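You operate a simulated robot arm through the tools that you are given. There is no shell and no other tool.

The job below is to be done with a simulated robot arm. You get a single attempt, and the scene is never put back.

TASK
Set the slide switches as the switch card says and test them.
Fine: named colours on, the rest off; grey rocker switch on, press the white test key, see the pass lamp, switch off. Where these are worked on the way, their far stop is far enough and under half their travel is too little: grey rocker switch.

It is judged by the outcome, as a careful person would: the job done as asked, and still so three seconds after it is handed in. It fails if anything else is knocked over, pushed out of place, dropped, spilled or broken.

THE ROBOT
A 6-joint arm with a two-finger gripper, fixed in place. Base frame: the origin is on the floor under the middle of its stand, x ahead of it, y to its left, z up; the work surface is at about z = 0.852. Lengths are in m, angles in degrees, forces in N, time in s.
It reaches about 1.572 m from its shoulder. Its first joint turns from -166.0 to 166.0 degrees. Payload 2.45 kg.
Tool frame: the origin (TCP) lies between the finger pads and is the grasp point; the fingertips stand 0.02 m ahead of it; z points along the fingers, y is the line along which they close. The gripper opens to 0.14 m; its body begins 0.168 m behind the TCP.
Orientation is that of the tool frame in the base frame, as a unit quaternion [x, y, z, w]. With the fingers straight down and closing along the base's y, the tool's x points along the base's -x, its y along +y and its z along -z.

THE INTERFACE
- The arm moves only by the tool move_arm. Its argument "targets" is one flat list of numbers, 7 for each row, row after row: the finger opening in m, from 0 to 0.14, then the shift along the base's x, y, z in units of 250 mm (1.0 is 250 mm), then the turn, a rotation vector about the base's x, y, z in units of 60 degrees (1.0 is 60 degrees). In form: [claw, dx, dy, dz, wx, wy, wz, claw, dx, dy, dz, wx, wy, wz, ...]. A call has 1 to 20 rows; each row is the pose to reach, as a shift and turn from the pose commanded when the call began. A call with a number of a shift or a turn outside -1 to 1 is refused whole. Each row takes 0.2 s and may step no farther than 0.05 m and 8.6 degrees from the row before; otherwise, or with a gripper value out of range, the whole call is refused. Where a pose cannot be reached the arm comes as near as it can. A force on the tool above 40 N (or 10 N above the force at the start of the call, whichever is more), or a blocked arm, ends the call early, and 0.2 s more pass. Each finger travels about 0.045 m/s and halts on what it meets, pressing with about 25 N; the grip force reading is that of the motor and also rises with nothing between the fingers. The clock runs only during rows and for 0.2 s after the last one: add rows that repeat a pose to give the fingers time. The reply holds the time, the measured pose of the TCP, the force on the tool along the base axes, the opening and the grip force, in the units named above and with some noise, with the torque about the TCP (base axes, N m) and any sound that the robot's microphone picked up.
- Cameras (640 x 400 px; columns grow to the right, rows downward): "scene" is fixed at [0.0492, 0.5006, 1.589]; the picture's right is [-0.56, -0.83, 0.00], its down [-0.40, 0.27, -0.87] and it looks along [0.72, -0.49, -0.49] (base axes); focal length 356 px, centre (320, 200). "wrist" rides on the gripper at [0.078, 0.011, -0.209] in the tool frame; the picture's right is [-0.14, 0.99, 0.00], its down [-0.92, -0.13, -0.37] and it looks along [-0.37, -0.05, 0.93] (tool axes); focal length 280 px, centre (320, 200). There is no depth. A picture from a camera that has moved, and an enlarged one, comes with that camera's place and axes in the base frame and with its lens.
- camera(camera): a new picture of that camera. The clock stands still meanwhile.
- inspect(camera, box): a new picture of the part [left, top, right, bottom] of that camera's present view, enlarged. The clock stands still meanwhile.
- sign_off(): hands the job in; it is judged then, once.

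Places have to be worked out from the pictures, the camera data and where the tool is seen. Open the gripper and draw the arm clear of the work before you hand the job in, unless the task says otherwise.

The tools are called after "Request:" as name(argument=value, ...) on one line, values as JSON. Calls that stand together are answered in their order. move_arm: Moves the arm, as the interface text tells. Its arguments: {"type":"object","properties":{"targets":{"type":"array","items":{"type":"number"}}},"required":["targets"]} The other tools are called the same way: camera (camera) takes a picture; inspect (camera, box) takes an enlarged picture of a part of a camera's view; sign_off () hands the job in.

At the start:

```text
clock: 0.0
position: [0.8294, -0.1586, 1.1978]
orientation: [0.0, 1.0, 0.0, 0.0]
wrist_force: [-0.2, 0.0, 0.3]
ft_torque: [0.02, 0.0, -0.01]
gripper_width: 0.14
grasp_force: 0.0
```

scene: 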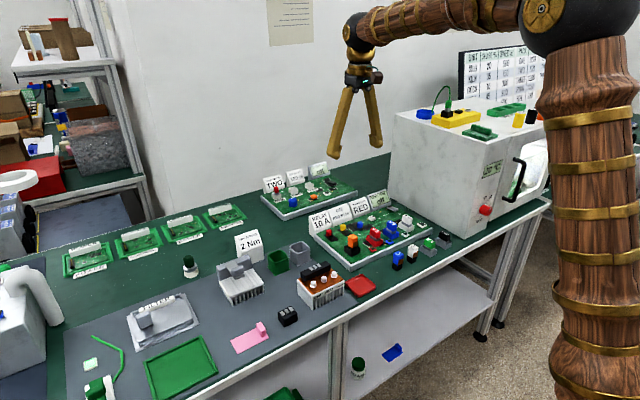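
wrist: 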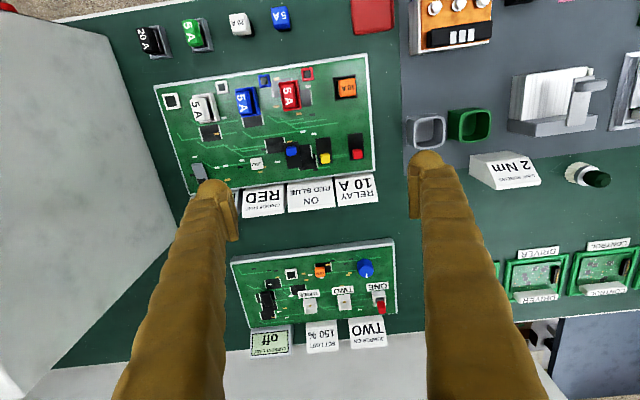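

The wrist view shows two green boards with cards; one card reads "ON RED BLUE". I'll zoom in on the boards and cards before moving anything.

Request:
inspect(camera="wrist", box=[150, 50, 390, 220])

Request:
inspect(camera="scene", box=[300, 180, 460, 280])

Request:
inspect(camera="wrist", box=[220, 230, 400, 360])

Request:
inspect(camera="scene", box=[250, 150, 370, 220])

```text
2.35 times, centred on (270, 135) of wrist
camera zoom: at [0.7499, -0.1469, 1.4067], right [0.14, 0.99, 0.0], down [0.92, -0.13, 0.37], along [0.37, -0.05, -0.93], focal length 660 px, centre (438, 353)
```

zoom: 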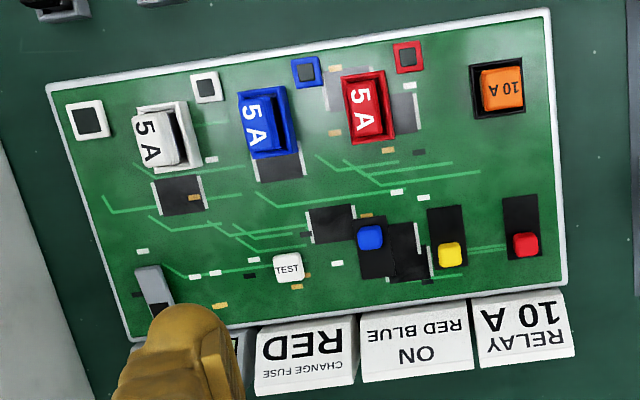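

```text
4.00 times, centred on (380, 230) of scene
camera zoom: at [0.0492, 0.5006, 1.589], right [-0.56, -0.83, 0.0], down [-0.4, 0.27, -0.87], along [0.72, -0.49, -0.49], focal length 1424 px, centre (80, 80)
```

zoom: 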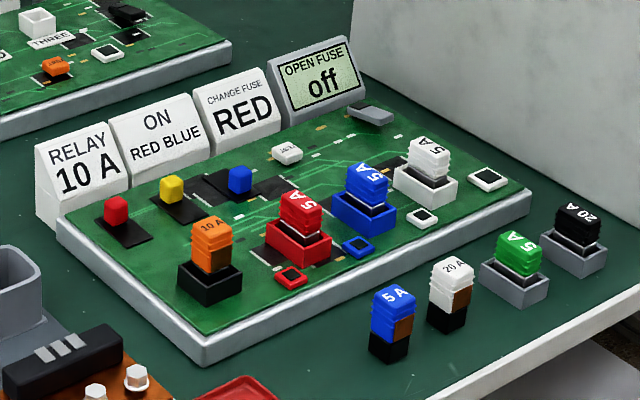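

```text
3.08 times, centred on (310, 295) of wrist
camera zoom: at [0.7499, -0.1469, 1.4067], right [0.14, 0.99, 0.0], down [0.92, -0.13, 0.37], along [0.37, -0.05, -0.93], focal length 863 px, centre (351, -92)
```

zoom: 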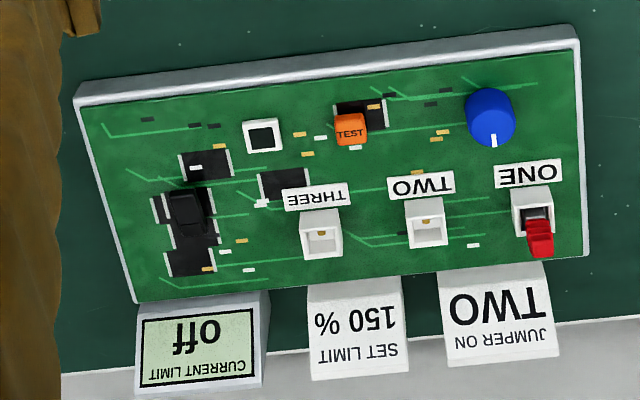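

```text
5.33 times, centred on (310, 185) of scene
camera zoom: at [0.0492, 0.5006, 1.589], right [-0.56, -0.83, 0.0], down [-0.4, 0.27, -0.87], along [0.72, -0.49, -0.49], focal length 1899 px, centre (373, 280)
```

zoom: 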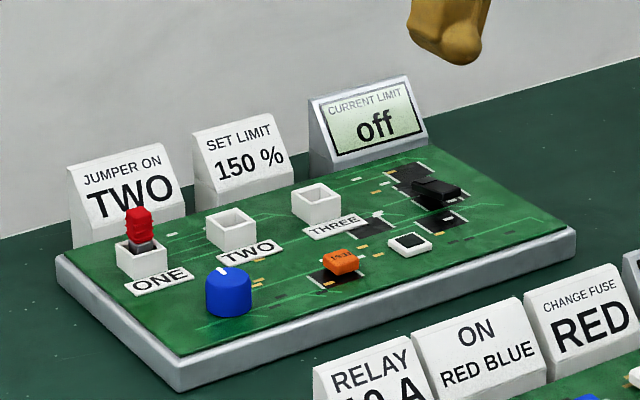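

The near board has red, yellow and blue slide switches, a white TEST key, a grey rocker at its back right, and several lamps. I'll zoom in further to see which way each slider stands and whether any on/off marks exist.

Request:
inspect(camera="wrist", box=[270, 110, 374, 175])

Request:
inspect(camera="scene", box=[316, 215, 380, 255])

Request:
inspect(camera="scene", box=[360, 190, 440, 240])

Request:
inspect(camera="wrist", box=[150, 80, 254, 195])

```text
6.15 times, centred on (322, 142) of wrist
camera zoom: at [0.7499, -0.1469, 1.4067], right [0.14, 0.99, 0.0], down [0.92, -0.13, 0.37], along [0.37, -0.05, -0.93], focal length 1726 px, centre (308, 554)
```

zoom: 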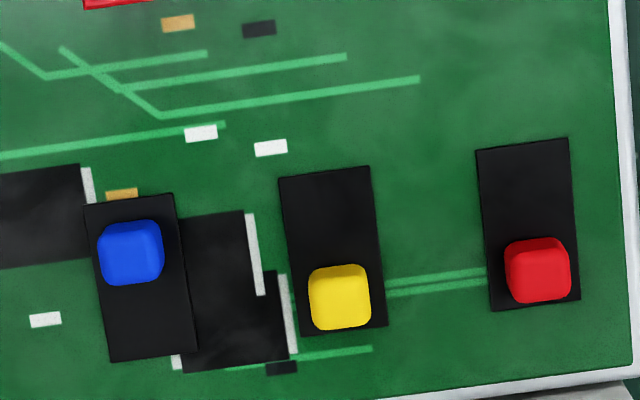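

```text
10.00 times, centred on (348, 235) of scene
camera zoom: at [0.0492, 0.5006, 1.589], right [-0.56, -0.83, 0.0], down [-0.4, 0.27, -0.87], along [0.72, -0.49, -0.49], focal length 3560 px, centre (40, -150)
```

zoom: 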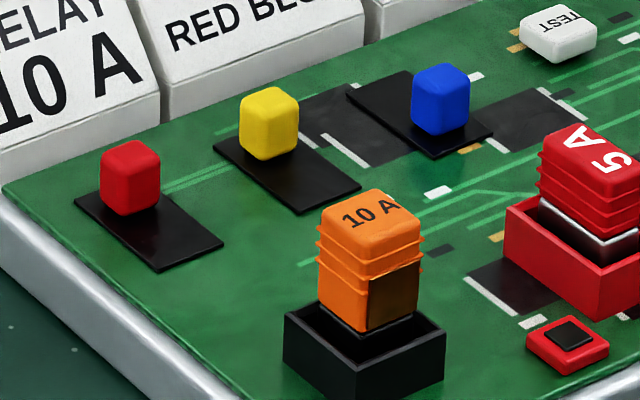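

```text
8.00 times, centred on (400, 215) of scene
camera zoom: at [0.0492, 0.5006, 1.589], right [-0.56, -0.83, 0.0], down [-0.4, 0.27, -0.87], along [0.72, -0.49, -0.49], focal length 2848 px, centre (-320, 80)
```

zoom: 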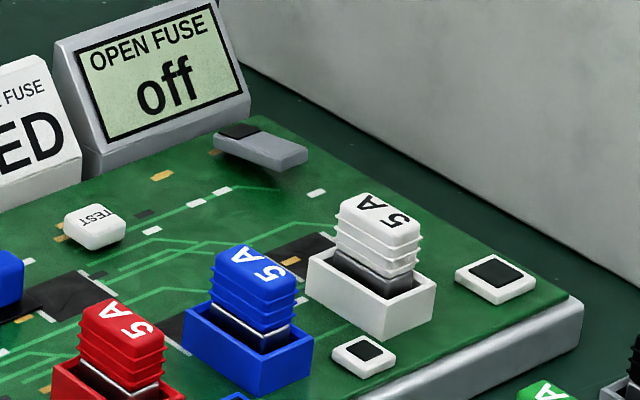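

```text
3.48 times, centred on (202, 138) of wrist
camera zoom: at [0.7499, -0.1469, 1.4067], right [0.14, 0.99, 0.0], down [0.92, -0.13, 0.37], along [0.37, -0.05, -0.93], focal length 975 px, centre (730, 417)
```

zoom: 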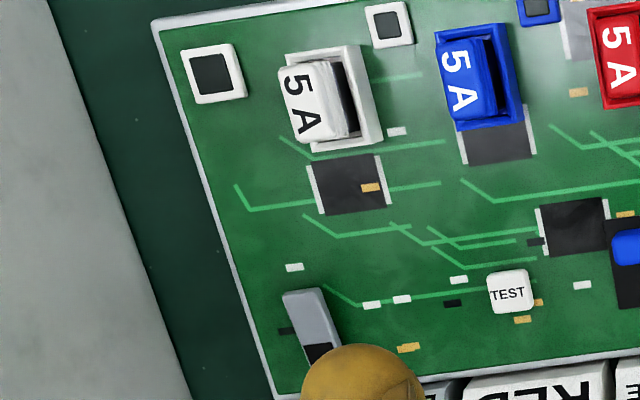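

No on/off legend is visible next to the sliders. I'll check the wall poster, the monitor, and the machine's labels in case they explain which end is "on".

Request:
inspect(camera="scene", box=[255, 0, 325, 50])

Request:
inspect(camera="scene", box=[450, 35, 550, 110])

Request:
inspect(camera="scene", box=[460, 140, 560, 220])

Request:
inspect(camera="scene", box=[390, 80, 550, 180])

```text
8.00 times, centred on (290, 25) of scene
camera zoom: at [0.0492, 0.5006, 1.589], right [-0.56, -0.83, 0.0], down [-0.4, 0.27, -0.87], along [0.72, -0.49, -0.49], focal length 2848 px, centre (560, 1600)
```

zoom: 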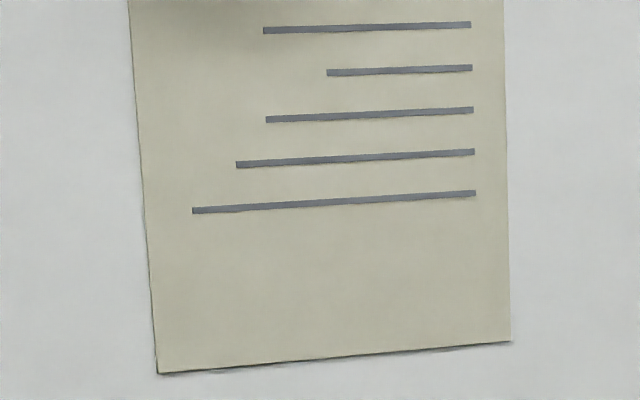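

```text
5.33 times, centred on (500, 72) of scene
camera zoom: at [0.0492, 0.5006, 1.589], right [-0.56, -0.83, 0.0], down [-0.4, 0.27, -0.87], along [0.72, -0.49, -0.49], focal length 1899 px, centre (-640, 880)
```

zoom: 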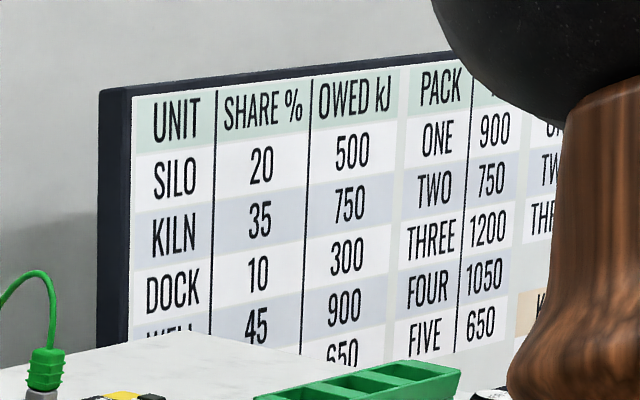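

```text
5.00 times, centred on (510, 180) of scene
camera zoom: at [0.0492, 0.5006, 1.589], right [-0.56, -0.83, 0.0], down [-0.4, 0.27, -0.87], along [0.72, -0.49, -0.49], focal length 1780 px, centre (-630, 300)
```

zoom: 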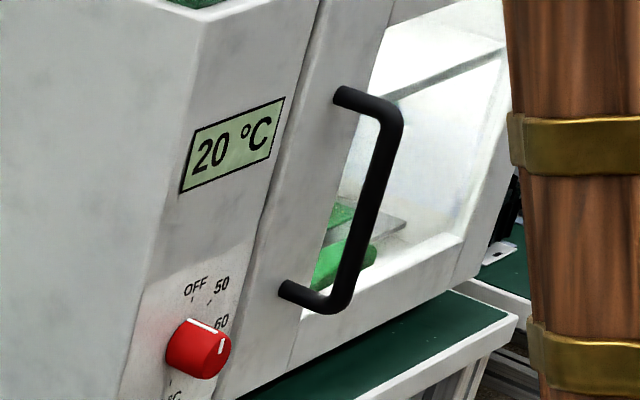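

```text
4.00 times, centred on (470, 130) of scene
camera zoom: at [0.0492, 0.5006, 1.589], right [-0.56, -0.83, 0.0], down [-0.4, 0.27, -0.87], along [0.72, -0.49, -0.49], focal length 1424 px, centre (-280, 480)
```

zoom: 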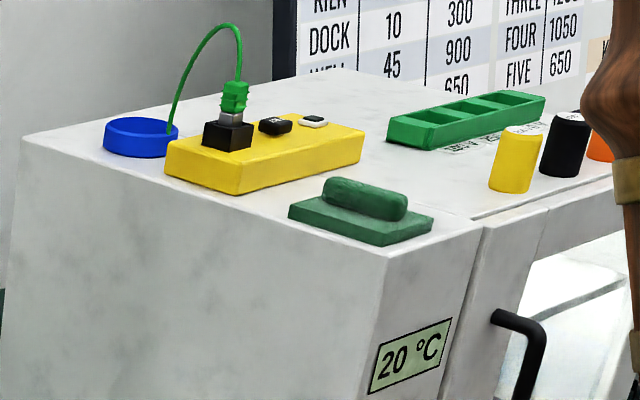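

There is no legend, so I'll rely on the usual convention (away = on) and let the pass lamp confirm it. First I'll close the gripper in the air and come down a bit over the near board, to see the finger shape and get closer views.

Request:
move_arm(targets=[0, -0.02, -0.04, -0.1, 0, 0, 0, 0, -0.04, -0.08, -0.2, 0, 0, 0, 0, -0.06, -0.12, -0.3, 0, 0, 0, 0, -0.08, -0.16, -0.4, 0, 0, 0, 0, -0.1, -0.2, -0.5, 0, 0, 0, 0, -0.12, -0.24, -0.6, 0, 0, 0, 0, -0.12, -0.24, -0.6, 0, 0, 0, 0, -0.12, -0.24, -0.6, 0, 0, 0, 0, -0.12, -0.24, -0.6, 0, 0, 0])

Request:
camera(camera="wrist")

Request:
camera(camera="scene")

```text
clock: 2.0
position: [0.7987, -0.2175, 1.0498]
orientation: [0.0, 1.0, 0.0, 0.0]
wrist_force: [0.2, -0.4, 0.0]
ft_torque: [0.01, 0.0, 0.02]
gripper_width: 0.0
grasp_force: 24.9
```

```text
taken
camera wrist: at [0.7204, -0.2068, 1.258], right [0.14, 0.99, 0.0], down [0.92, -0.13, 0.37], along [0.37, -0.05, -0.93], focal length 280 px, centre (320, 200)
```

wrist: 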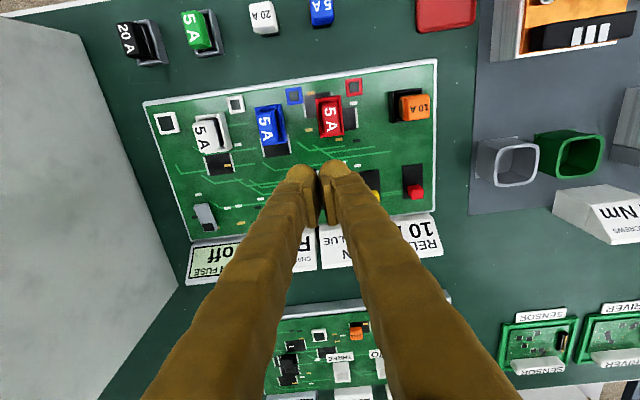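

```text
taken
```

scene: 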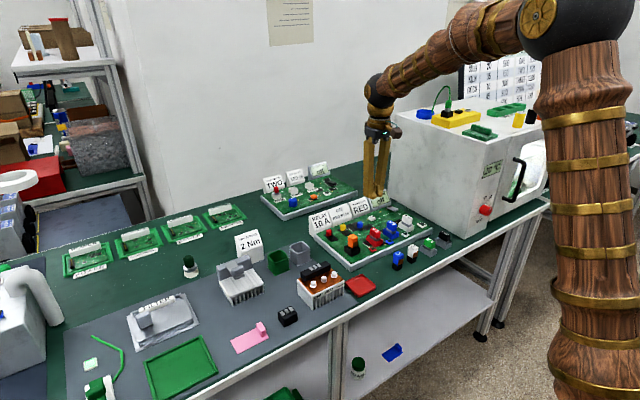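

The gripper is closed. I'll zoom in on the fingertips in both views to measure them, and on the rocker.

Request:
inspect(camera="scene", box=[345, 110, 425, 210])

Request:
inspect(camera="wrist", box=[140, 150, 300, 250])

Request:
inspect(camera="wrist", box=[270, 140, 450, 260])

```text
4.00 times, centred on (385, 160) of scene
camera zoom: at [0.0492, 0.5006, 1.589], right [-0.56, -0.83, 0.0], down [-0.4, 0.27, -0.87], along [0.72, -0.49, -0.49], focal length 1424 px, centre (60, 360)
```

zoom: 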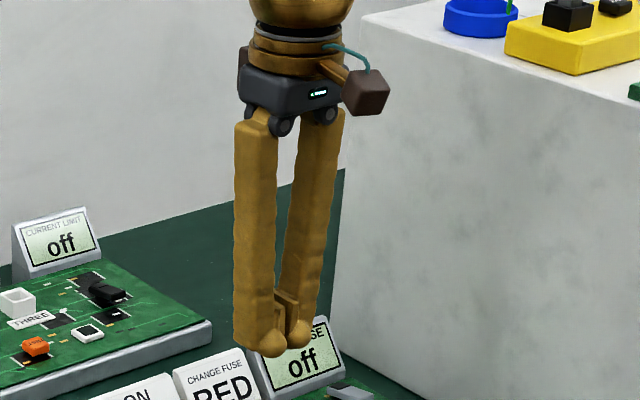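

```text
4.00 times, centred on (220, 200) of wrist
camera zoom: at [0.7204, -0.2068, 1.258], right [0.14, 0.99, 0.0], down [0.92, -0.13, 0.37], along [0.37, -0.05, -0.93], focal length 1122 px, centre (720, 200)
```

zoom: 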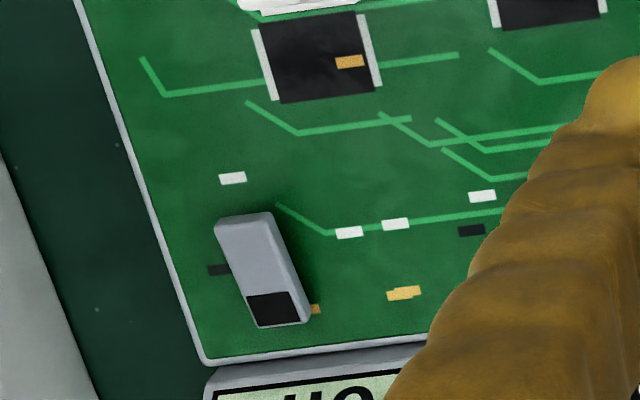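

```text
3.33 times, centred on (360, 200) of wrist
camera zoom: at [0.7204, -0.2068, 1.258], right [0.14, 0.99, 0.0], down [0.92, -0.13, 0.37], along [0.37, -0.05, -0.93], focal length 935 px, centre (187, 200)
```

zoom: 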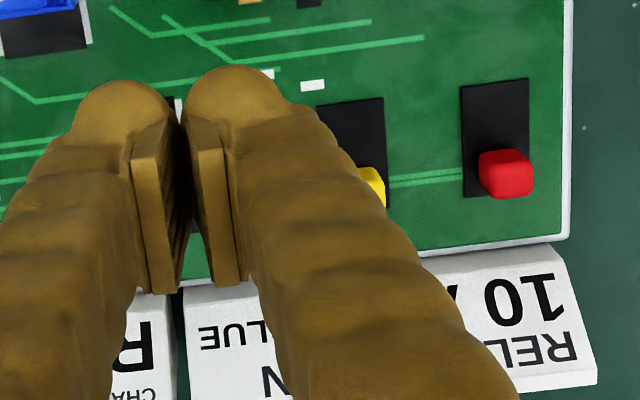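

The fingertips look like thick rounded tubes, about 27 mm across in y. I'll zoom in on the tips to find their extent in x, and on the cards, before choosing how to get behind a slider.

Request:
inspect(camera="scene", box=[392, 170, 432, 200])

Request:
inspect(camera="scene", box=[396, 175, 436, 205])

Request:
inspect(camera="scene", box=[398, 165, 430, 200])

Request:
inspect(camera="scene", box=[393, 172, 435, 200])

Request:
inspect(camera="scene", box=[396, 140, 436, 200])

Request:
inspect(camera="scene", box=[395, 173, 433, 201])

Request:
inspect(camera="scene", box=[396, 170, 436, 195])

Request:
inspect(camera="scene", box=[355, 120, 415, 205])

```text
13.33 times, centred on (412, 185) of scene
camera zoom: at [0.0492, 0.5006, 1.589], right [-0.56, -0.83, 0.0], down [-0.4, 0.27, -0.87], along [0.72, -0.49, -0.49], focal length 4747 px, centre (-907, 400)
```

zoom: 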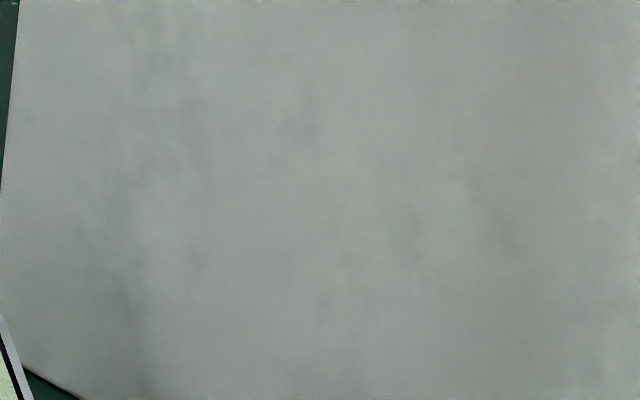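

```text
13.33 times, centred on (416, 190) of scene
camera zoom: at [0.0492, 0.5006, 1.589], right [-0.56, -0.83, 0.0], down [-0.4, 0.27, -0.87], along [0.72, -0.49, -0.49], focal length 4747 px, centre (-960, 333)
```

zoom: 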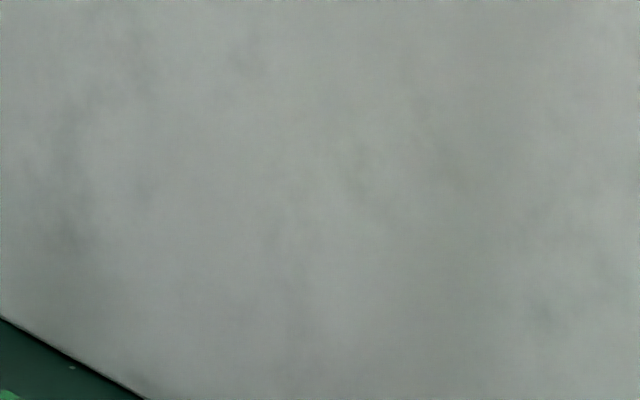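

```text
11.43 times, centred on (414, 182) of scene
camera zoom: at [0.0492, 0.5006, 1.589], right [-0.56, -0.83, 0.0], down [-0.4, 0.27, -0.87], along [0.72, -0.49, -0.49], focal length 4069 px, centre (-754, 400)
```

zoom: 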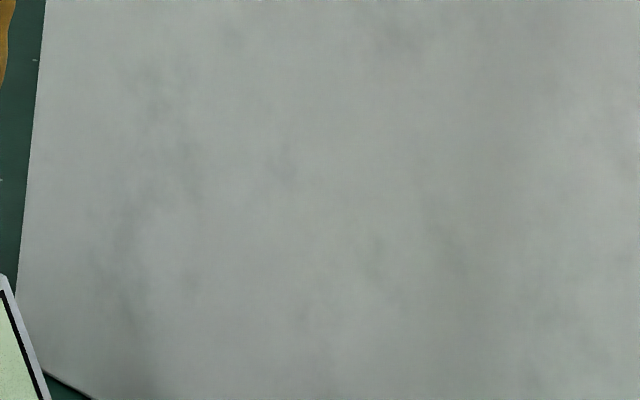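

```text
14.29 times, centred on (414, 186) of scene
camera zoom: at [0.0492, 0.5006, 1.589], right [-0.56, -0.83, 0.0], down [-0.4, 0.27, -0.87], along [0.72, -0.49, -0.49], focal length 5086 px, centre (-1023, 400)
```

zoom: 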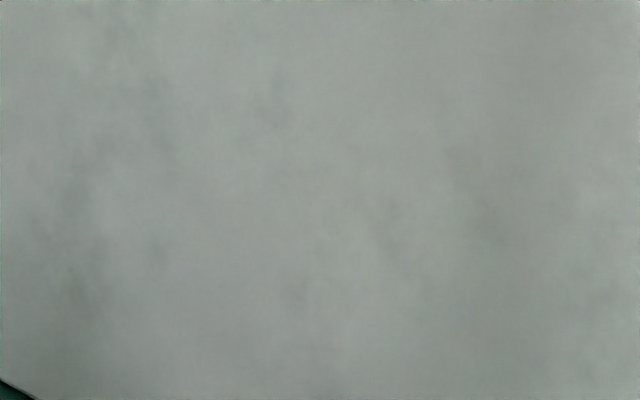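

```text
6.67 times, centred on (416, 170) of scene
camera zoom: at [0.0492, 0.5006, 1.589], right [-0.56, -0.83, 0.0], down [-0.4, 0.27, -0.87], along [0.72, -0.49, -0.49], focal length 2374 px, centre (-320, 400)
```

zoom: 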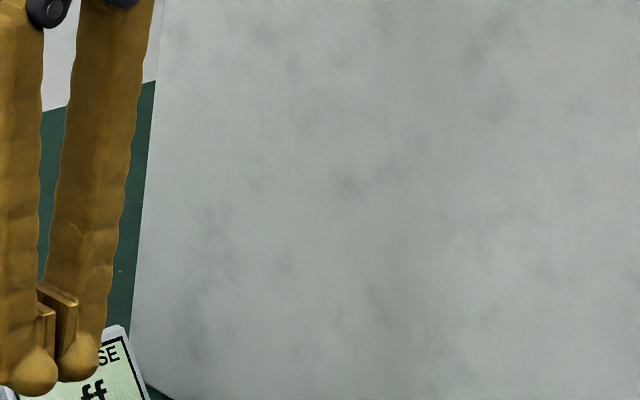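

```text
14.29 times, centred on (414, 187) of scene
camera zoom: at [0.0492, 0.5006, 1.589], right [-0.56, -0.83, 0.0], down [-0.4, 0.27, -0.87], along [0.72, -0.49, -0.49], focal length 5086 px, centre (-1023, 386)
```

zoom: 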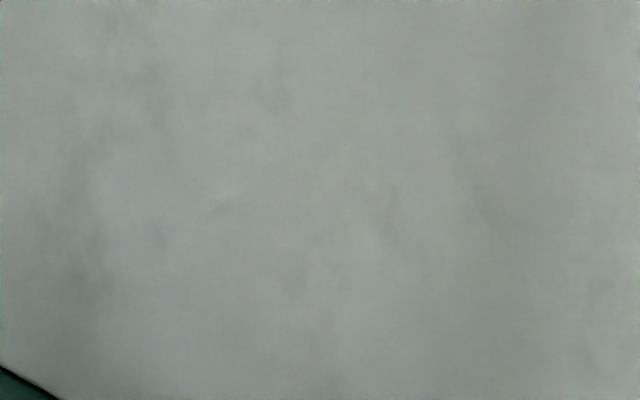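

```text
16.00 times, centred on (416, 182) of scene
camera zoom: at [0.0492, 0.5006, 1.589], right [-0.56, -0.83, 0.0], down [-0.4, 0.27, -0.87], along [0.72, -0.49, -0.49], focal length 5696 px, centre (-1216, 480)
```

zoom: 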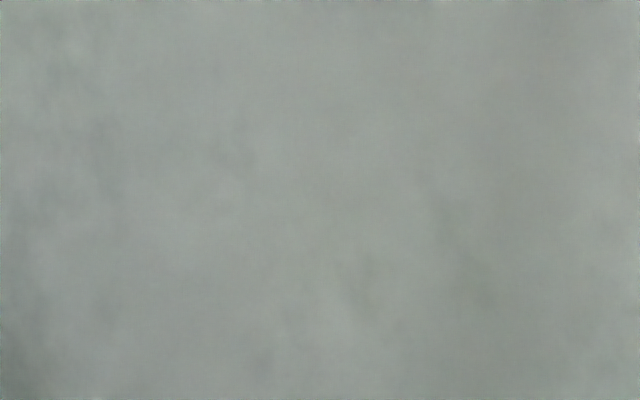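

```text
4.71 times, centred on (385, 162) of scene
camera zoom: at [0.0492, 0.5006, 1.589], right [-0.56, -0.83, 0.0], down [-0.4, 0.27, -0.87], along [0.72, -0.49, -0.49], focal length 1675 px, centre (14, 376)
```

zoom: 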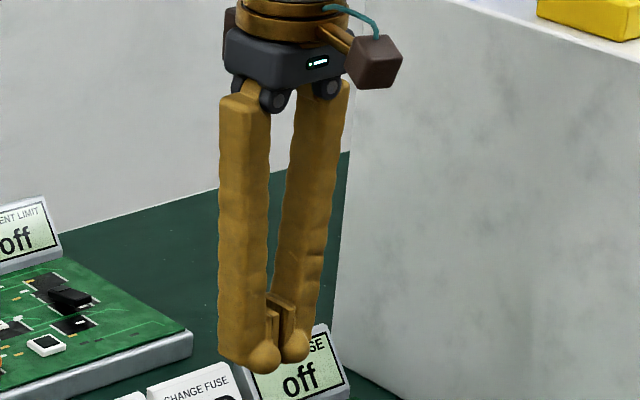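

My boxes missed the tips, which sit near pixel (375, 194). I'll zoom in there properly.

Request:
inspect(camera="scene", box=[354, 175, 398, 203])

```text
14.29 times, centred on (376, 189) of scene
camera zoom: at [0.0492, 0.5006, 1.589], right [-0.56, -0.83, 0.0], down [-0.4, 0.27, -0.87], along [0.72, -0.49, -0.49], focal length 5086 px, centre (-480, 357)
```

zoom: 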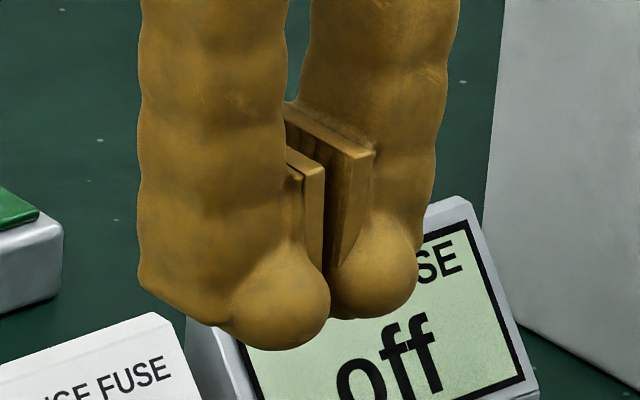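

Each finger is a beam about 27 mm thick with a ball tip offset 13 mm to the tool's +x side. I'll turn the tool -90° about vertical, so the fingers can straddle a slider along x with one in front and one behind, and shift above the blue slider with the opening set to about 36 mm. The turn takes two calls.

Request:
move_arm(targets=[0.036, 0.025, 0, 0, 0, 0, -0.125, 0.036, 0.05, 0, 0, 0, 0, -0.25, 0.036, 0.075, 0, 0, 0, 0, -0.375, 0.036, 0.1, 0, 0, 0, 0, -0.5, 0.036, 0.125, 0, 0, 0, 0, -0.625, 0.036, 0.15, 0.002, 0, 0, 0, -0.75, 0.036, 0.175, 0.004, 0, 0, 0, -0.875, 0.036, 0.198, 0.006, 0, 0, 0, -1.0])

Request:
move_arm(targets=[0.036, 0, 0, 0, 0, 0, -0.125, 0.036, 0, 0, 0, 0, 0, -0.25, 0.036, 0, 0, 0, 0, 0, -0.375, 0.036, 0, 0, 0, 0, 0, -0.5, 0.036, 0, 0, 0, 0, 0, -0.5])

Request:
camera(camera="wrist")

Request:
inspect(camera="scene", box=[310, 150, 410, 250])

```text
clock: 3.8
position: [0.8479, -0.2179, 1.0476]
orientation: [0.501, 0.866, -0.001, 0.0]
wrist_force: [0.4, 0.1, 0.0]
ft_torque: [-0.01, 0.05, 0.02]
gripper_width: 0.036
grasp_force: 0.1
```

```text
clock: 5.0
position: [0.8475, -0.2169, 1.0486]
orientation: [0.708, 0.707, 0.0, 0.0]
wrist_force: [0.2, 0.6, 0.1]
ft_torque: [-0.01, -0.01, 0.02]
gripper_width: 0.036
grasp_force: 0.1
```

```text
taken
camera wrist: at [0.859, -0.1378, 1.257], right [0.99, -0.14, 0.0], down [-0.13, -0.92, 0.37], along [-0.05, -0.37, -0.93], focal length 280 px, centre (320, 200)
```

wrist: 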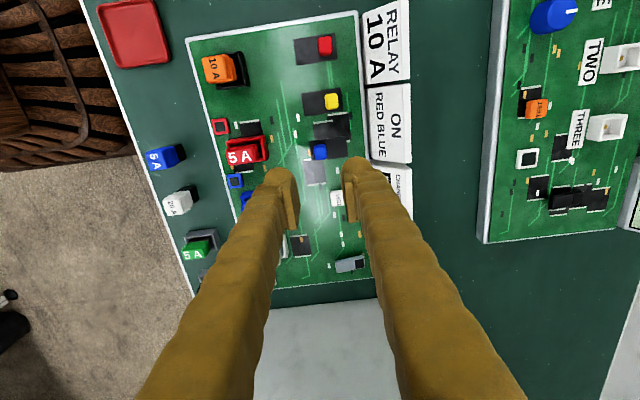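

```text
4.00 times, centred on (360, 200) of scene
camera zoom: at [0.0492, 0.5006, 1.589], right [-0.56, -0.83, 0.0], down [-0.4, 0.27, -0.87], along [0.72, -0.49, -0.49], focal length 1424 px, centre (160, 200)
```

zoom: 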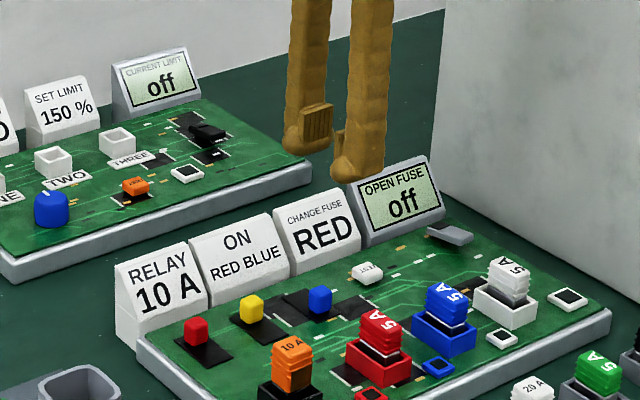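

The tool is rotated and the camera now looks from the +y side. I'll zoom in on the sliders for better x positions and on the tips' clearance.

Request:
inspect(camera="wrist", box=[280, 25, 376, 85])

Request:
inspect(camera="wrist", box=[260, 80, 420, 180])

Request:
inspect(camera="wrist", box=[250, 150, 410, 290])

```text
6.67 times, centred on (328, 55) of wrist
camera zoom: at [0.859, -0.1378, 1.257], right [0.99, -0.14, 0.0], down [-0.13, -0.92, 0.37], along [-0.05, -0.37, -0.93], focal length 1869 px, centre (267, 1167)
```

zoom: 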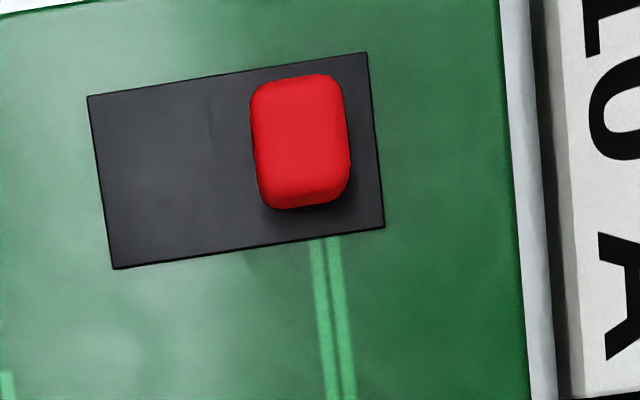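

```text
4.00 times, centred on (340, 130) of wrist
camera zoom: at [0.859, -0.1378, 1.257], right [0.99, -0.14, 0.0], down [-0.13, -0.92, 0.37], along [-0.05, -0.37, -0.93], focal length 1122 px, centre (240, 480)
```

zoom: 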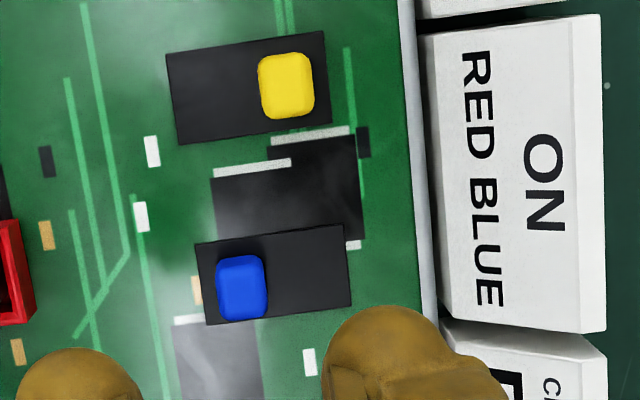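

```text
2.86 times, centred on (330, 220) of wrist
camera zoom: at [0.859, -0.1378, 1.257], right [0.99, -0.14, 0.0], down [-0.13, -0.92, 0.37], along [-0.05, -0.37, -0.93], focal length 801 px, centre (291, 143)
```

zoom: 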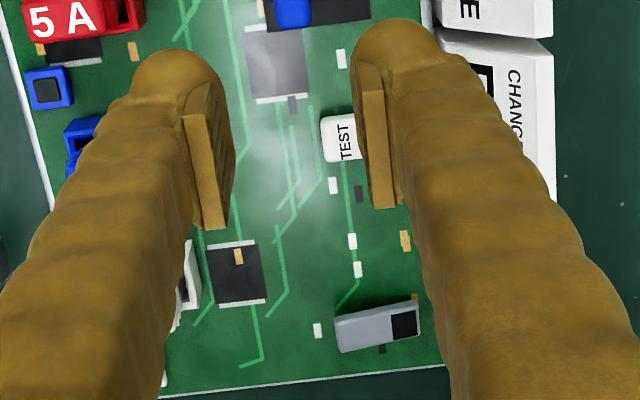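

The sliders now locate well: blue cap centre is (0.849, -0.213), yellow (0.8705, -0.155), with travel of roughly ±11 mm about x = 0.86. My fingers straddle blue in x, so I'll lower to just above cap-top height and check.

Request:
move_arm(targets=[0.036, 0.002, 0.006, -0.12, 0, 0, 0, 0.036, 0.002, 0.006, -0.24, 0, 0, 0, 0.036, 0.002, 0.006, -0.36, 0, 0, 0, 0.036, 0.002, 0.006, -0.47, 0, 0, 0, 0.036, 0.002, 0.006, -0.51, 0, 0, 0, 0.036, 0.002, 0.006, -0.51, 0, 0, 0])

Request:
inspect(camera="scene", box=[325, 190, 405, 240])

Request:
inspect(camera="wrist", box=[230, 90, 410, 220])

```text
clock: 6.4
position: [0.8485, -0.2149, 0.9213]
orientation: [0.707, 0.707, 0.001, 0.001]
wrist_force: [1.1, -0.4, 0.7]
ft_torque: [0.01, 0.03, 0.01]
gripper_width: 0.0358
grasp_force: 0.0
```

```text
8.00 times, centred on (365, 215) of scene
camera zoom: at [0.0492, 0.5006, 1.589], right [-0.56, -0.83, 0.0], down [-0.4, 0.27, -0.87], along [0.72, -0.49, -0.49], focal length 2848 px, centre (-40, 80)
```

zoom: 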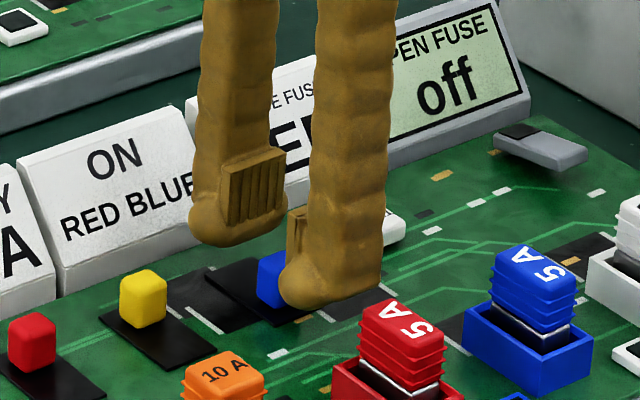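

```text
3.08 times, centred on (320, 155) of wrist
camera zoom: at [0.8598, -0.1364, 1.1286], right [0.99, -0.14, 0.0], down [-0.13, -0.92, 0.37], along [-0.05, -0.37, -0.93], focal length 863 px, centre (320, 338)
```

zoom: 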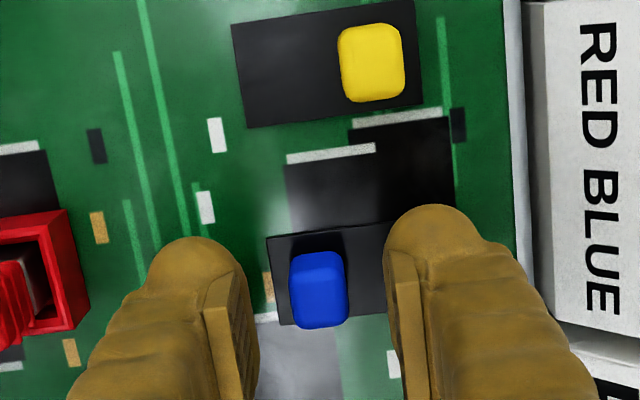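

Both fingers straddle the blue cap with clearance on each side. I'll lower another ~15 mm, so the tips reach about z = 0.885 just above the slot plate.

Request:
move_arm(targets=[0.036, 0, 0, -0.02, 0, 0, 0, 0.036, 0, 0, -0.04, 0, 0, 0, 0.036, 0, 0, -0.05, 0, 0, 0, 0.036, 0, 0, -0.06, 0, 0, 0])

Request:
inspect(camera="scene", box=[325, 190, 405, 240])

```text
clock: 7.4
position: [0.8488, -0.2141, 0.9051]
orientation: [0.707, 0.707, 0.0, 0.0]
wrist_force: [0.2, -1.6, 0.6]
ft_torque: [-0.02, 0.02, 0.01]
gripper_width: 0.0361
grasp_force: 0.0
```

```text
8.00 times, centred on (365, 215) of scene
camera zoom: at [0.0492, 0.5006, 1.589], right [-0.56, -0.83, 0.0], down [-0.4, 0.27, -0.87], along [0.72, -0.49, -0.49], focal length 2848 px, centre (-40, 80)
```

zoom: 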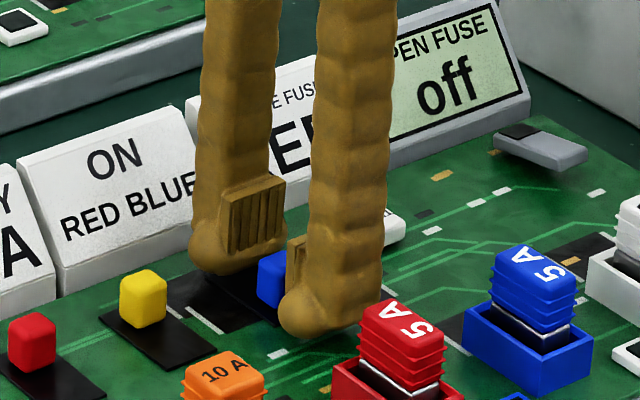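

No contact force, and the tips are low beside the cap. I'll narrow the opening to 24 mm so the rear finger keeps well away from the card, then push blue toward +x in small steps.

Request:
move_arm(targets=[0.024, 0, 0, 0, 0, 0, 0, 0.024, 0, 0, 0, 0, 0, 0, 0.024, 0.016, 0, 0, 0, 0, 0, 0.024, 0.032, 0, 0, 0, 0, 0, 0.024, 0.048, 0, 0, 0, 0, 0, 0.024, 0.06, 0, 0, 0, 0, 0, 0.024, 0.072, 0, 0, 0, 0, 0])

Request:
inspect(camera="wrist", box=[230, 90, 410, 220])

Request:
inspect(camera="scene", box=[325, 190, 405, 240])

```text
clock: 9.0
position: [0.8673, -0.2147, 0.905]
orientation: [0.707, 0.707, 0.0, 0.0]
wrist_force: [0.3, 0.9, 0.0]
ft_torque: [-0.01, 0.03, -0.03]
gripper_width: 0.024
grasp_force: 0.0
```

```text
3.08 times, centred on (320, 155) of wrist
camera zoom: at [0.8773, -0.1371, 1.1142], right [0.99, -0.14, 0.0], down [-0.13, -0.92, 0.37], along [-0.05, -0.37, -0.93], focal length 863 px, centre (320, 338)
```

zoom: 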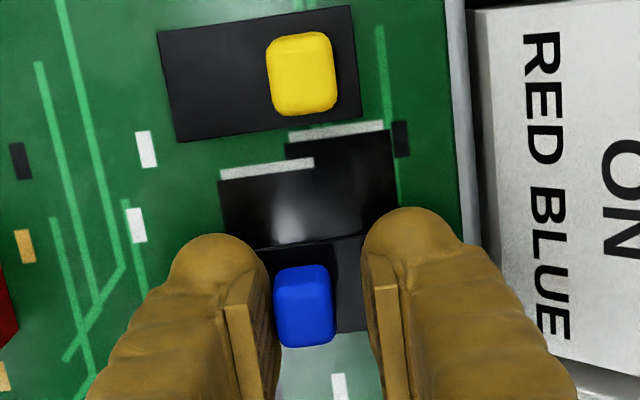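

```text
8.00 times, centred on (365, 215) of scene
camera zoom: at [0.0492, 0.5006, 1.589], right [-0.56, -0.83, 0.0], down [-0.4, 0.27, -0.87], along [0.72, -0.49, -0.49], focal length 2848 px, centre (-40, 80)
```

zoom: 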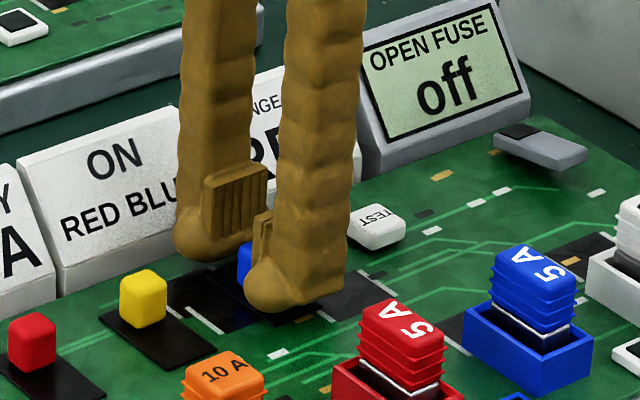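

Blue is moving with the finger at negligible force. I'll continue to the far stop in 1.5–2 mm steps.

Request:
move_arm(targets=[0.024, 0.008, 0, 0, 0, 0, 0, 0.024, 0.016, 0, 0, 0, 0, 0, 0.024, 0.024, 0, 0, 0, 0, 0, 0.024, 0.032, 0, 0, 0, 0, 0])

Request:
inspect(camera="wrist", box=[230, 90, 410, 220])

```text
clock: 10.0
position: [0.8749, -0.2155, 0.9063]
orientation: [0.708, 0.707, 0.0, 0.0]
wrist_force: [0.0, -0.3, -0.1]
ft_torque: [-0.06, -0.04, -0.02]
gripper_width: 0.0242
grasp_force: 0.1
```

```text
3.08 times, centred on (320, 155) of wrist
camera zoom: at [0.8853, -0.1369, 1.1146], right [0.99, -0.14, 0.0], down [-0.13, -0.92, 0.37], along [-0.05, -0.37, -0.93], focal length 863 px, centre (320, 338)
```

zoom: 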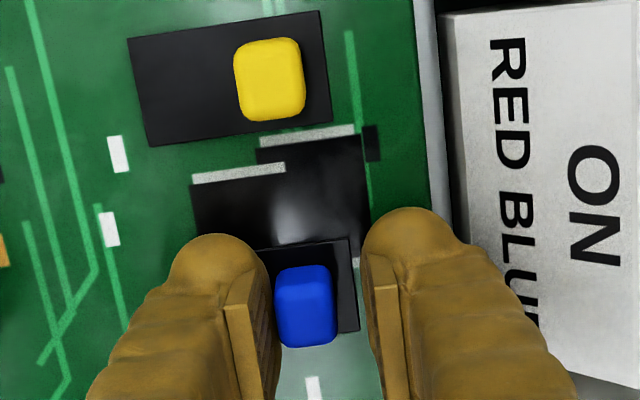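

Blue's margin to its slot end now looks about like yellow's. I'll nudge 1 mm at a time to feel for the stop.

Request:
move_arm(targets=[0.024, 0.004, 0, 0, 0, 0, 0, 0.024, 0.008, 0, 0, 0, 0, 0])

Request:
inspect(camera="wrist", box=[230, 90, 410, 220])

```text
clock: 10.6
position: [0.8763, -0.2161, 0.9057]
orientation: [0.707, 0.707, 0.0, 0.0]
wrist_force: [-3.1, -0.5, 1.8]
ft_torque: [0.01, 0.04, 0.04]
gripper_width: 0.0257
grasp_force: 1.5
```

```text
3.08 times, centred on (320, 155) of wrist
camera zoom: at [0.8871, -0.137, 1.1146], right [0.99, -0.14, 0.0], down [-0.13, -0.92, 0.37], along [-0.05, -0.37, -0.93], focal length 863 px, centre (320, 338)
```

zoom: 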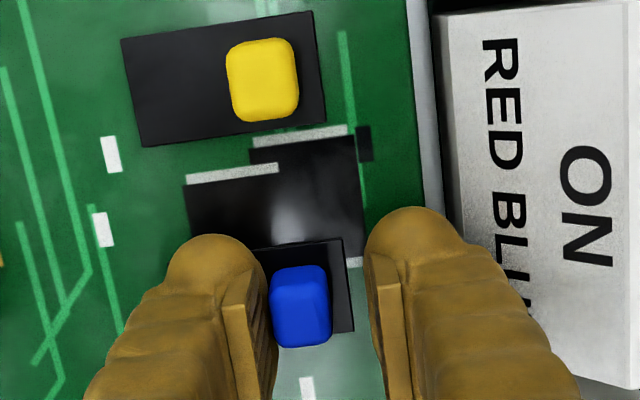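

The force rose to 3 N and the opening flexed, so blue is at its far stop. I'll back off, lift, and move over to yellow with a 36 mm opening, stopping just above cap height.

Request:
move_arm(targets=[0.026, -0.024, 0, 0, 0, 0, 0, 0.03, -0.024, 0, 0.06, 0, 0, 0, 0.036, -0.024, 0, 0.18, 0, 0, 0, 0.036, -0.024, 0.116, 0.18, 0, 0, 0, 0.036, -0.024, 0.232, 0.18, 0, 0, 0, 0.036, -0.024, 0.232, 0.1, 0, 0, 0, 0.036, -0.024, 0.232, 0.06, 0, 0, 0])

Request:
inspect(camera="wrist", box=[230, 90, 410, 220])

Request:
inspect(camera="scene", box=[310, 190, 390, 240])

```text
clock: 12.2
position: [0.8704, -0.1571, 0.9221]
orientation: [0.707, 0.707, 0.0, 0.0]
wrist_force: [-0.2, 0.1, 0.0]
ft_torque: [0.01, -0.02, -0.03]
gripper_width: 0.0362
grasp_force: 0.1
```

```text
3.08 times, centred on (320, 155) of wrist
camera zoom: at [0.8805, -0.078, 1.1301], right [0.99, -0.14, 0.0], down [-0.13, -0.92, 0.37], along [-0.05, -0.37, -0.93], focal length 863 px, centre (320, 338)
```

zoom: 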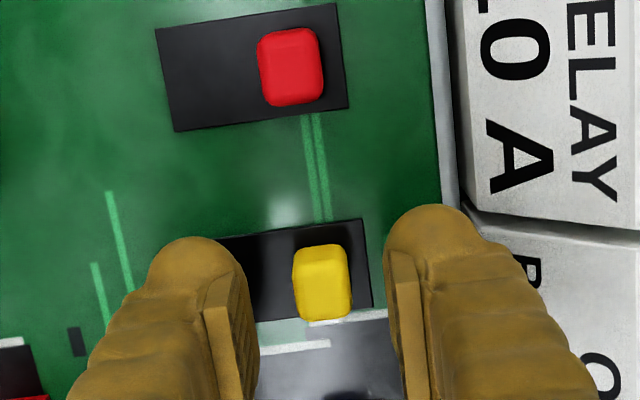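

```text
8.00 times, centred on (350, 215) of scene
camera zoom: at [0.0492, 0.5006, 1.589], right [-0.56, -0.83, 0.0], down [-0.4, 0.27, -0.87], along [0.72, -0.49, -0.49], focal length 2848 px, centre (80, 80)
```

zoom: 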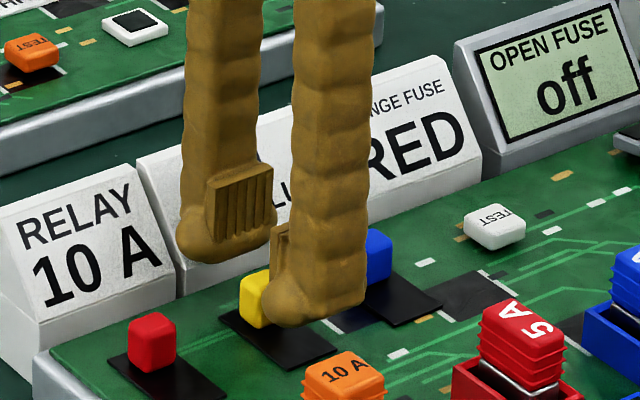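

Yellow is centred between the fingers and blue is seen at its far end. I'll lower 16 mm, narrow to 24 mm, and draw yellow toward -x.

Request:
move_arm(targets=[0.036, 0, 0, -0.02, 0, 0, 0, 0.036, 0, 0, -0.04, 0, 0, 0, 0.036, 0, 0, -0.062, 0, 0, 0, 0.024, 0, 0, -0.062, 0, 0, 0, 0.024, 0, 0, -0.062, 0, 0, 0, 0.024, -0.016, 0, -0.062, 0, 0, 0, 0.024, -0.032, 0, -0.062, 0, 0, 0, 0.024, -0.048, 0, -0.062, 0, 0, 0, 0.024, -0.064, 0, -0.062, 0, 0, 0, 0.024, -0.08, 0, -0.062, 0, 0, 0])

Request:
inspect(camera="wrist", box=[230, 90, 410, 220])

Request:
inspect(camera="scene", box=[310, 190, 390, 240])

```text
clock: 14.4
position: [0.8501, -0.1581, 0.9055]
orientation: [0.707, 0.707, 0.0, 0.0]
wrist_force: [0.7, -1.0, 0.4]
ft_torque: [0.0, -0.03, 0.0]
gripper_width: 0.024
grasp_force: 0.0
```

```text
3.08 times, centred on (320, 155) of wrist
camera zoom: at [0.8606, -0.0792, 1.1138], right [0.99, -0.14, 0.0], down [-0.13, -0.92, 0.37], along [-0.05, -0.37, -0.93], focal length 863 px, centre (320, 338)
```

zoom: 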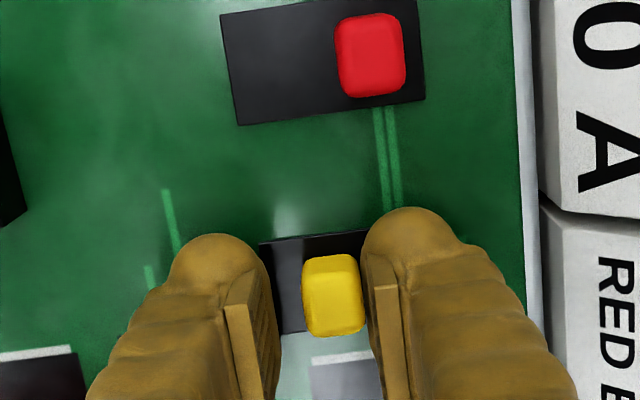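

```text
8.00 times, centred on (350, 215) of scene
camera zoom: at [0.0492, 0.5006, 1.589], right [-0.56, -0.83, 0.0], down [-0.4, 0.27, -0.87], along [0.72, -0.49, -0.49], focal length 2848 px, centre (80, 80)
```

zoom: 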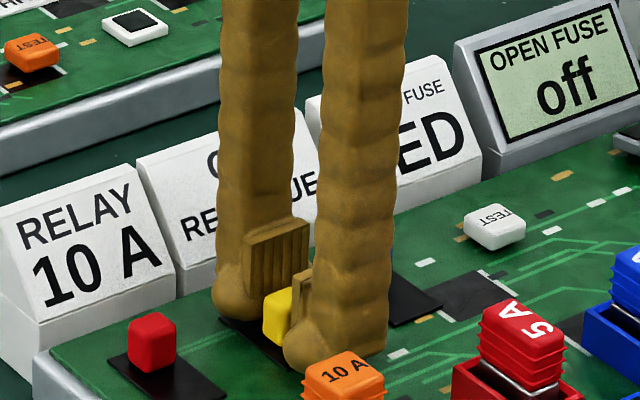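

Yellow is moving with the finger freely. I'll continue in small steps to its near stop.

Request:
move_arm(targets=[0.024, -0.008, 0, 0, 0, 0, 0, 0.024, -0.016, 0, 0, 0, 0, 0, 0.024, -0.022, 0, 0, 0, 0, 0, 0.024, -0.028, 0, 0, 0, 0, 0])

Request:
inspect(camera="wrist", box=[230, 90, 410, 220])

```text
clock: 15.4
position: [0.8449, -0.1562, 0.9043]
orientation: [0.707, 0.707, 0.0, -0.001]
wrist_force: [1.2, 2.5, 0.5]
ft_torque: [0.02, -0.03, 0.03]
gripper_width: 0.025
grasp_force: 0.6
```

```text
3.08 times, centred on (320, 155) of wrist
camera zoom: at [0.8543, -0.0786, 1.1136], right [0.99, -0.14, 0.0], down [-0.13, -0.92, 0.37], along [-0.05, -0.37, -0.93], focal length 863 px, centre (320, 338)
```

zoom: 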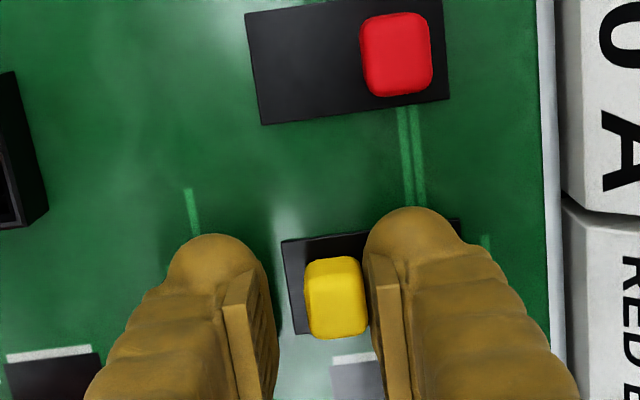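

The opening is starting to flex, so the near stop is about reached. One more 1 mm nudge will confirm it.

Request:
move_arm(targets=[0.024, -0.004, 0, 0, 0, 0, 0, 0.024, -0.004, 0, 0, 0, 0, 0])

```text
clock: 16.0
position: [0.8436, -0.1582, 0.9049]
orientation: [0.708, 0.707, 0.0, 0.0]
wrist_force: [3.4, 0.3, 2.3]
ft_torque: [0.0, -0.05, -0.01]
gripper_width: 0.0261
grasp_force: 1.7
```

3.4 N at the stop, so yellow is at the near end. I'll back off, lift, close the fingers, and move over toward the rocker for a closer look.

Request:
move_arm(targets=[0.026, 0.022, 0, 0, 0, 0, 0, 0.03, 0.022, 0, 0.08, 0, 0, 0, 0.03, 0.022, 0, 0.24, 0, 0, 0, 0.0, 0.015, 0, 0.4, 0, 0, 0, 0.0, 0.01, -0.18, 0.4, 0, 0, 0, 0.0, 0.005, -0.36, 0.4, 0, 0, 0, 0.0, 0.0, -0.54, 0.4, 0, 0, 0, 0.0, -0.005, -0.7, 0.4, 0, 0, 0, 0.0, -0.005, -0.81, 0.4, 0, 0, 0])

Request:
camera(camera="scene")

Request:
inspect(camera="scene", box=[316, 185, 396, 245])

Request:
camera(camera="wrist")

```text
clock: 18.0
position: [0.8422, -0.3597, 1.0062]
orientation: [0.708, 0.706, 0.0, 0.0]
wrist_force: [0.5, 0.1, -0.1]
ft_torque: [-0.01, 0.0, -0.02]
gripper_width: 0.0
grasp_force: 25.6
```

```text
taken
```

scene: 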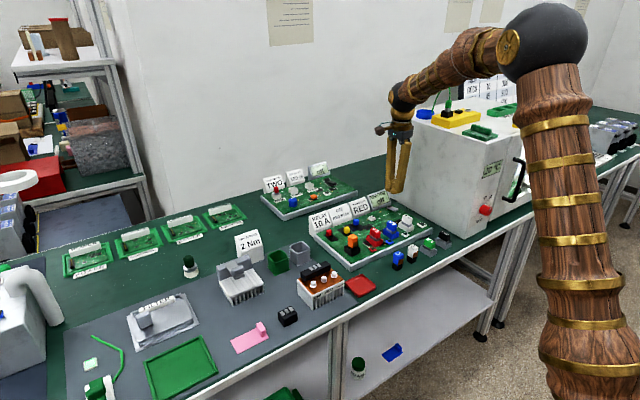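

```text
6.67 times, centred on (356, 215) of scene
camera zoom: at [0.0492, 0.5006, 1.589], right [-0.56, -0.83, 0.0], down [-0.4, 0.27, -0.87], along [0.72, -0.49, -0.49], focal length 2374 px, centre (80, 100)
```

zoom: 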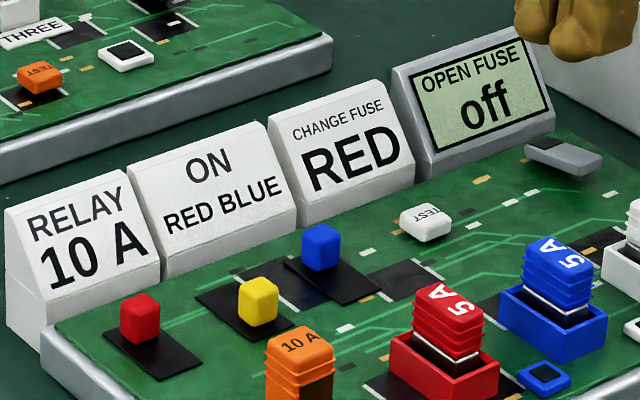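

```text
taken
camera wrist: at [0.8536, -0.2811, 1.2144], right [0.99, -0.14, 0.0], down [-0.13, -0.92, 0.37], along [-0.05, -0.37, -0.93], focal length 280 px, centre (320, 200)
```

wrist: 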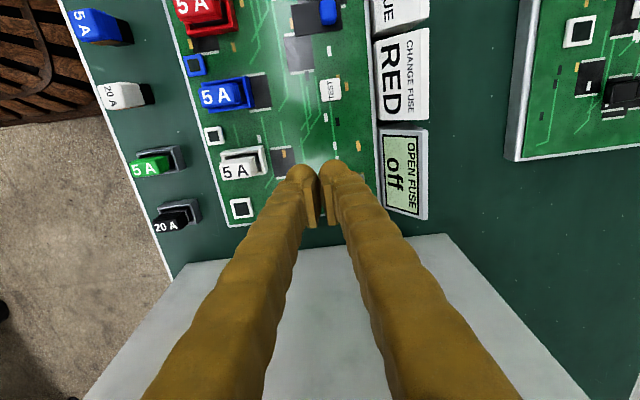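

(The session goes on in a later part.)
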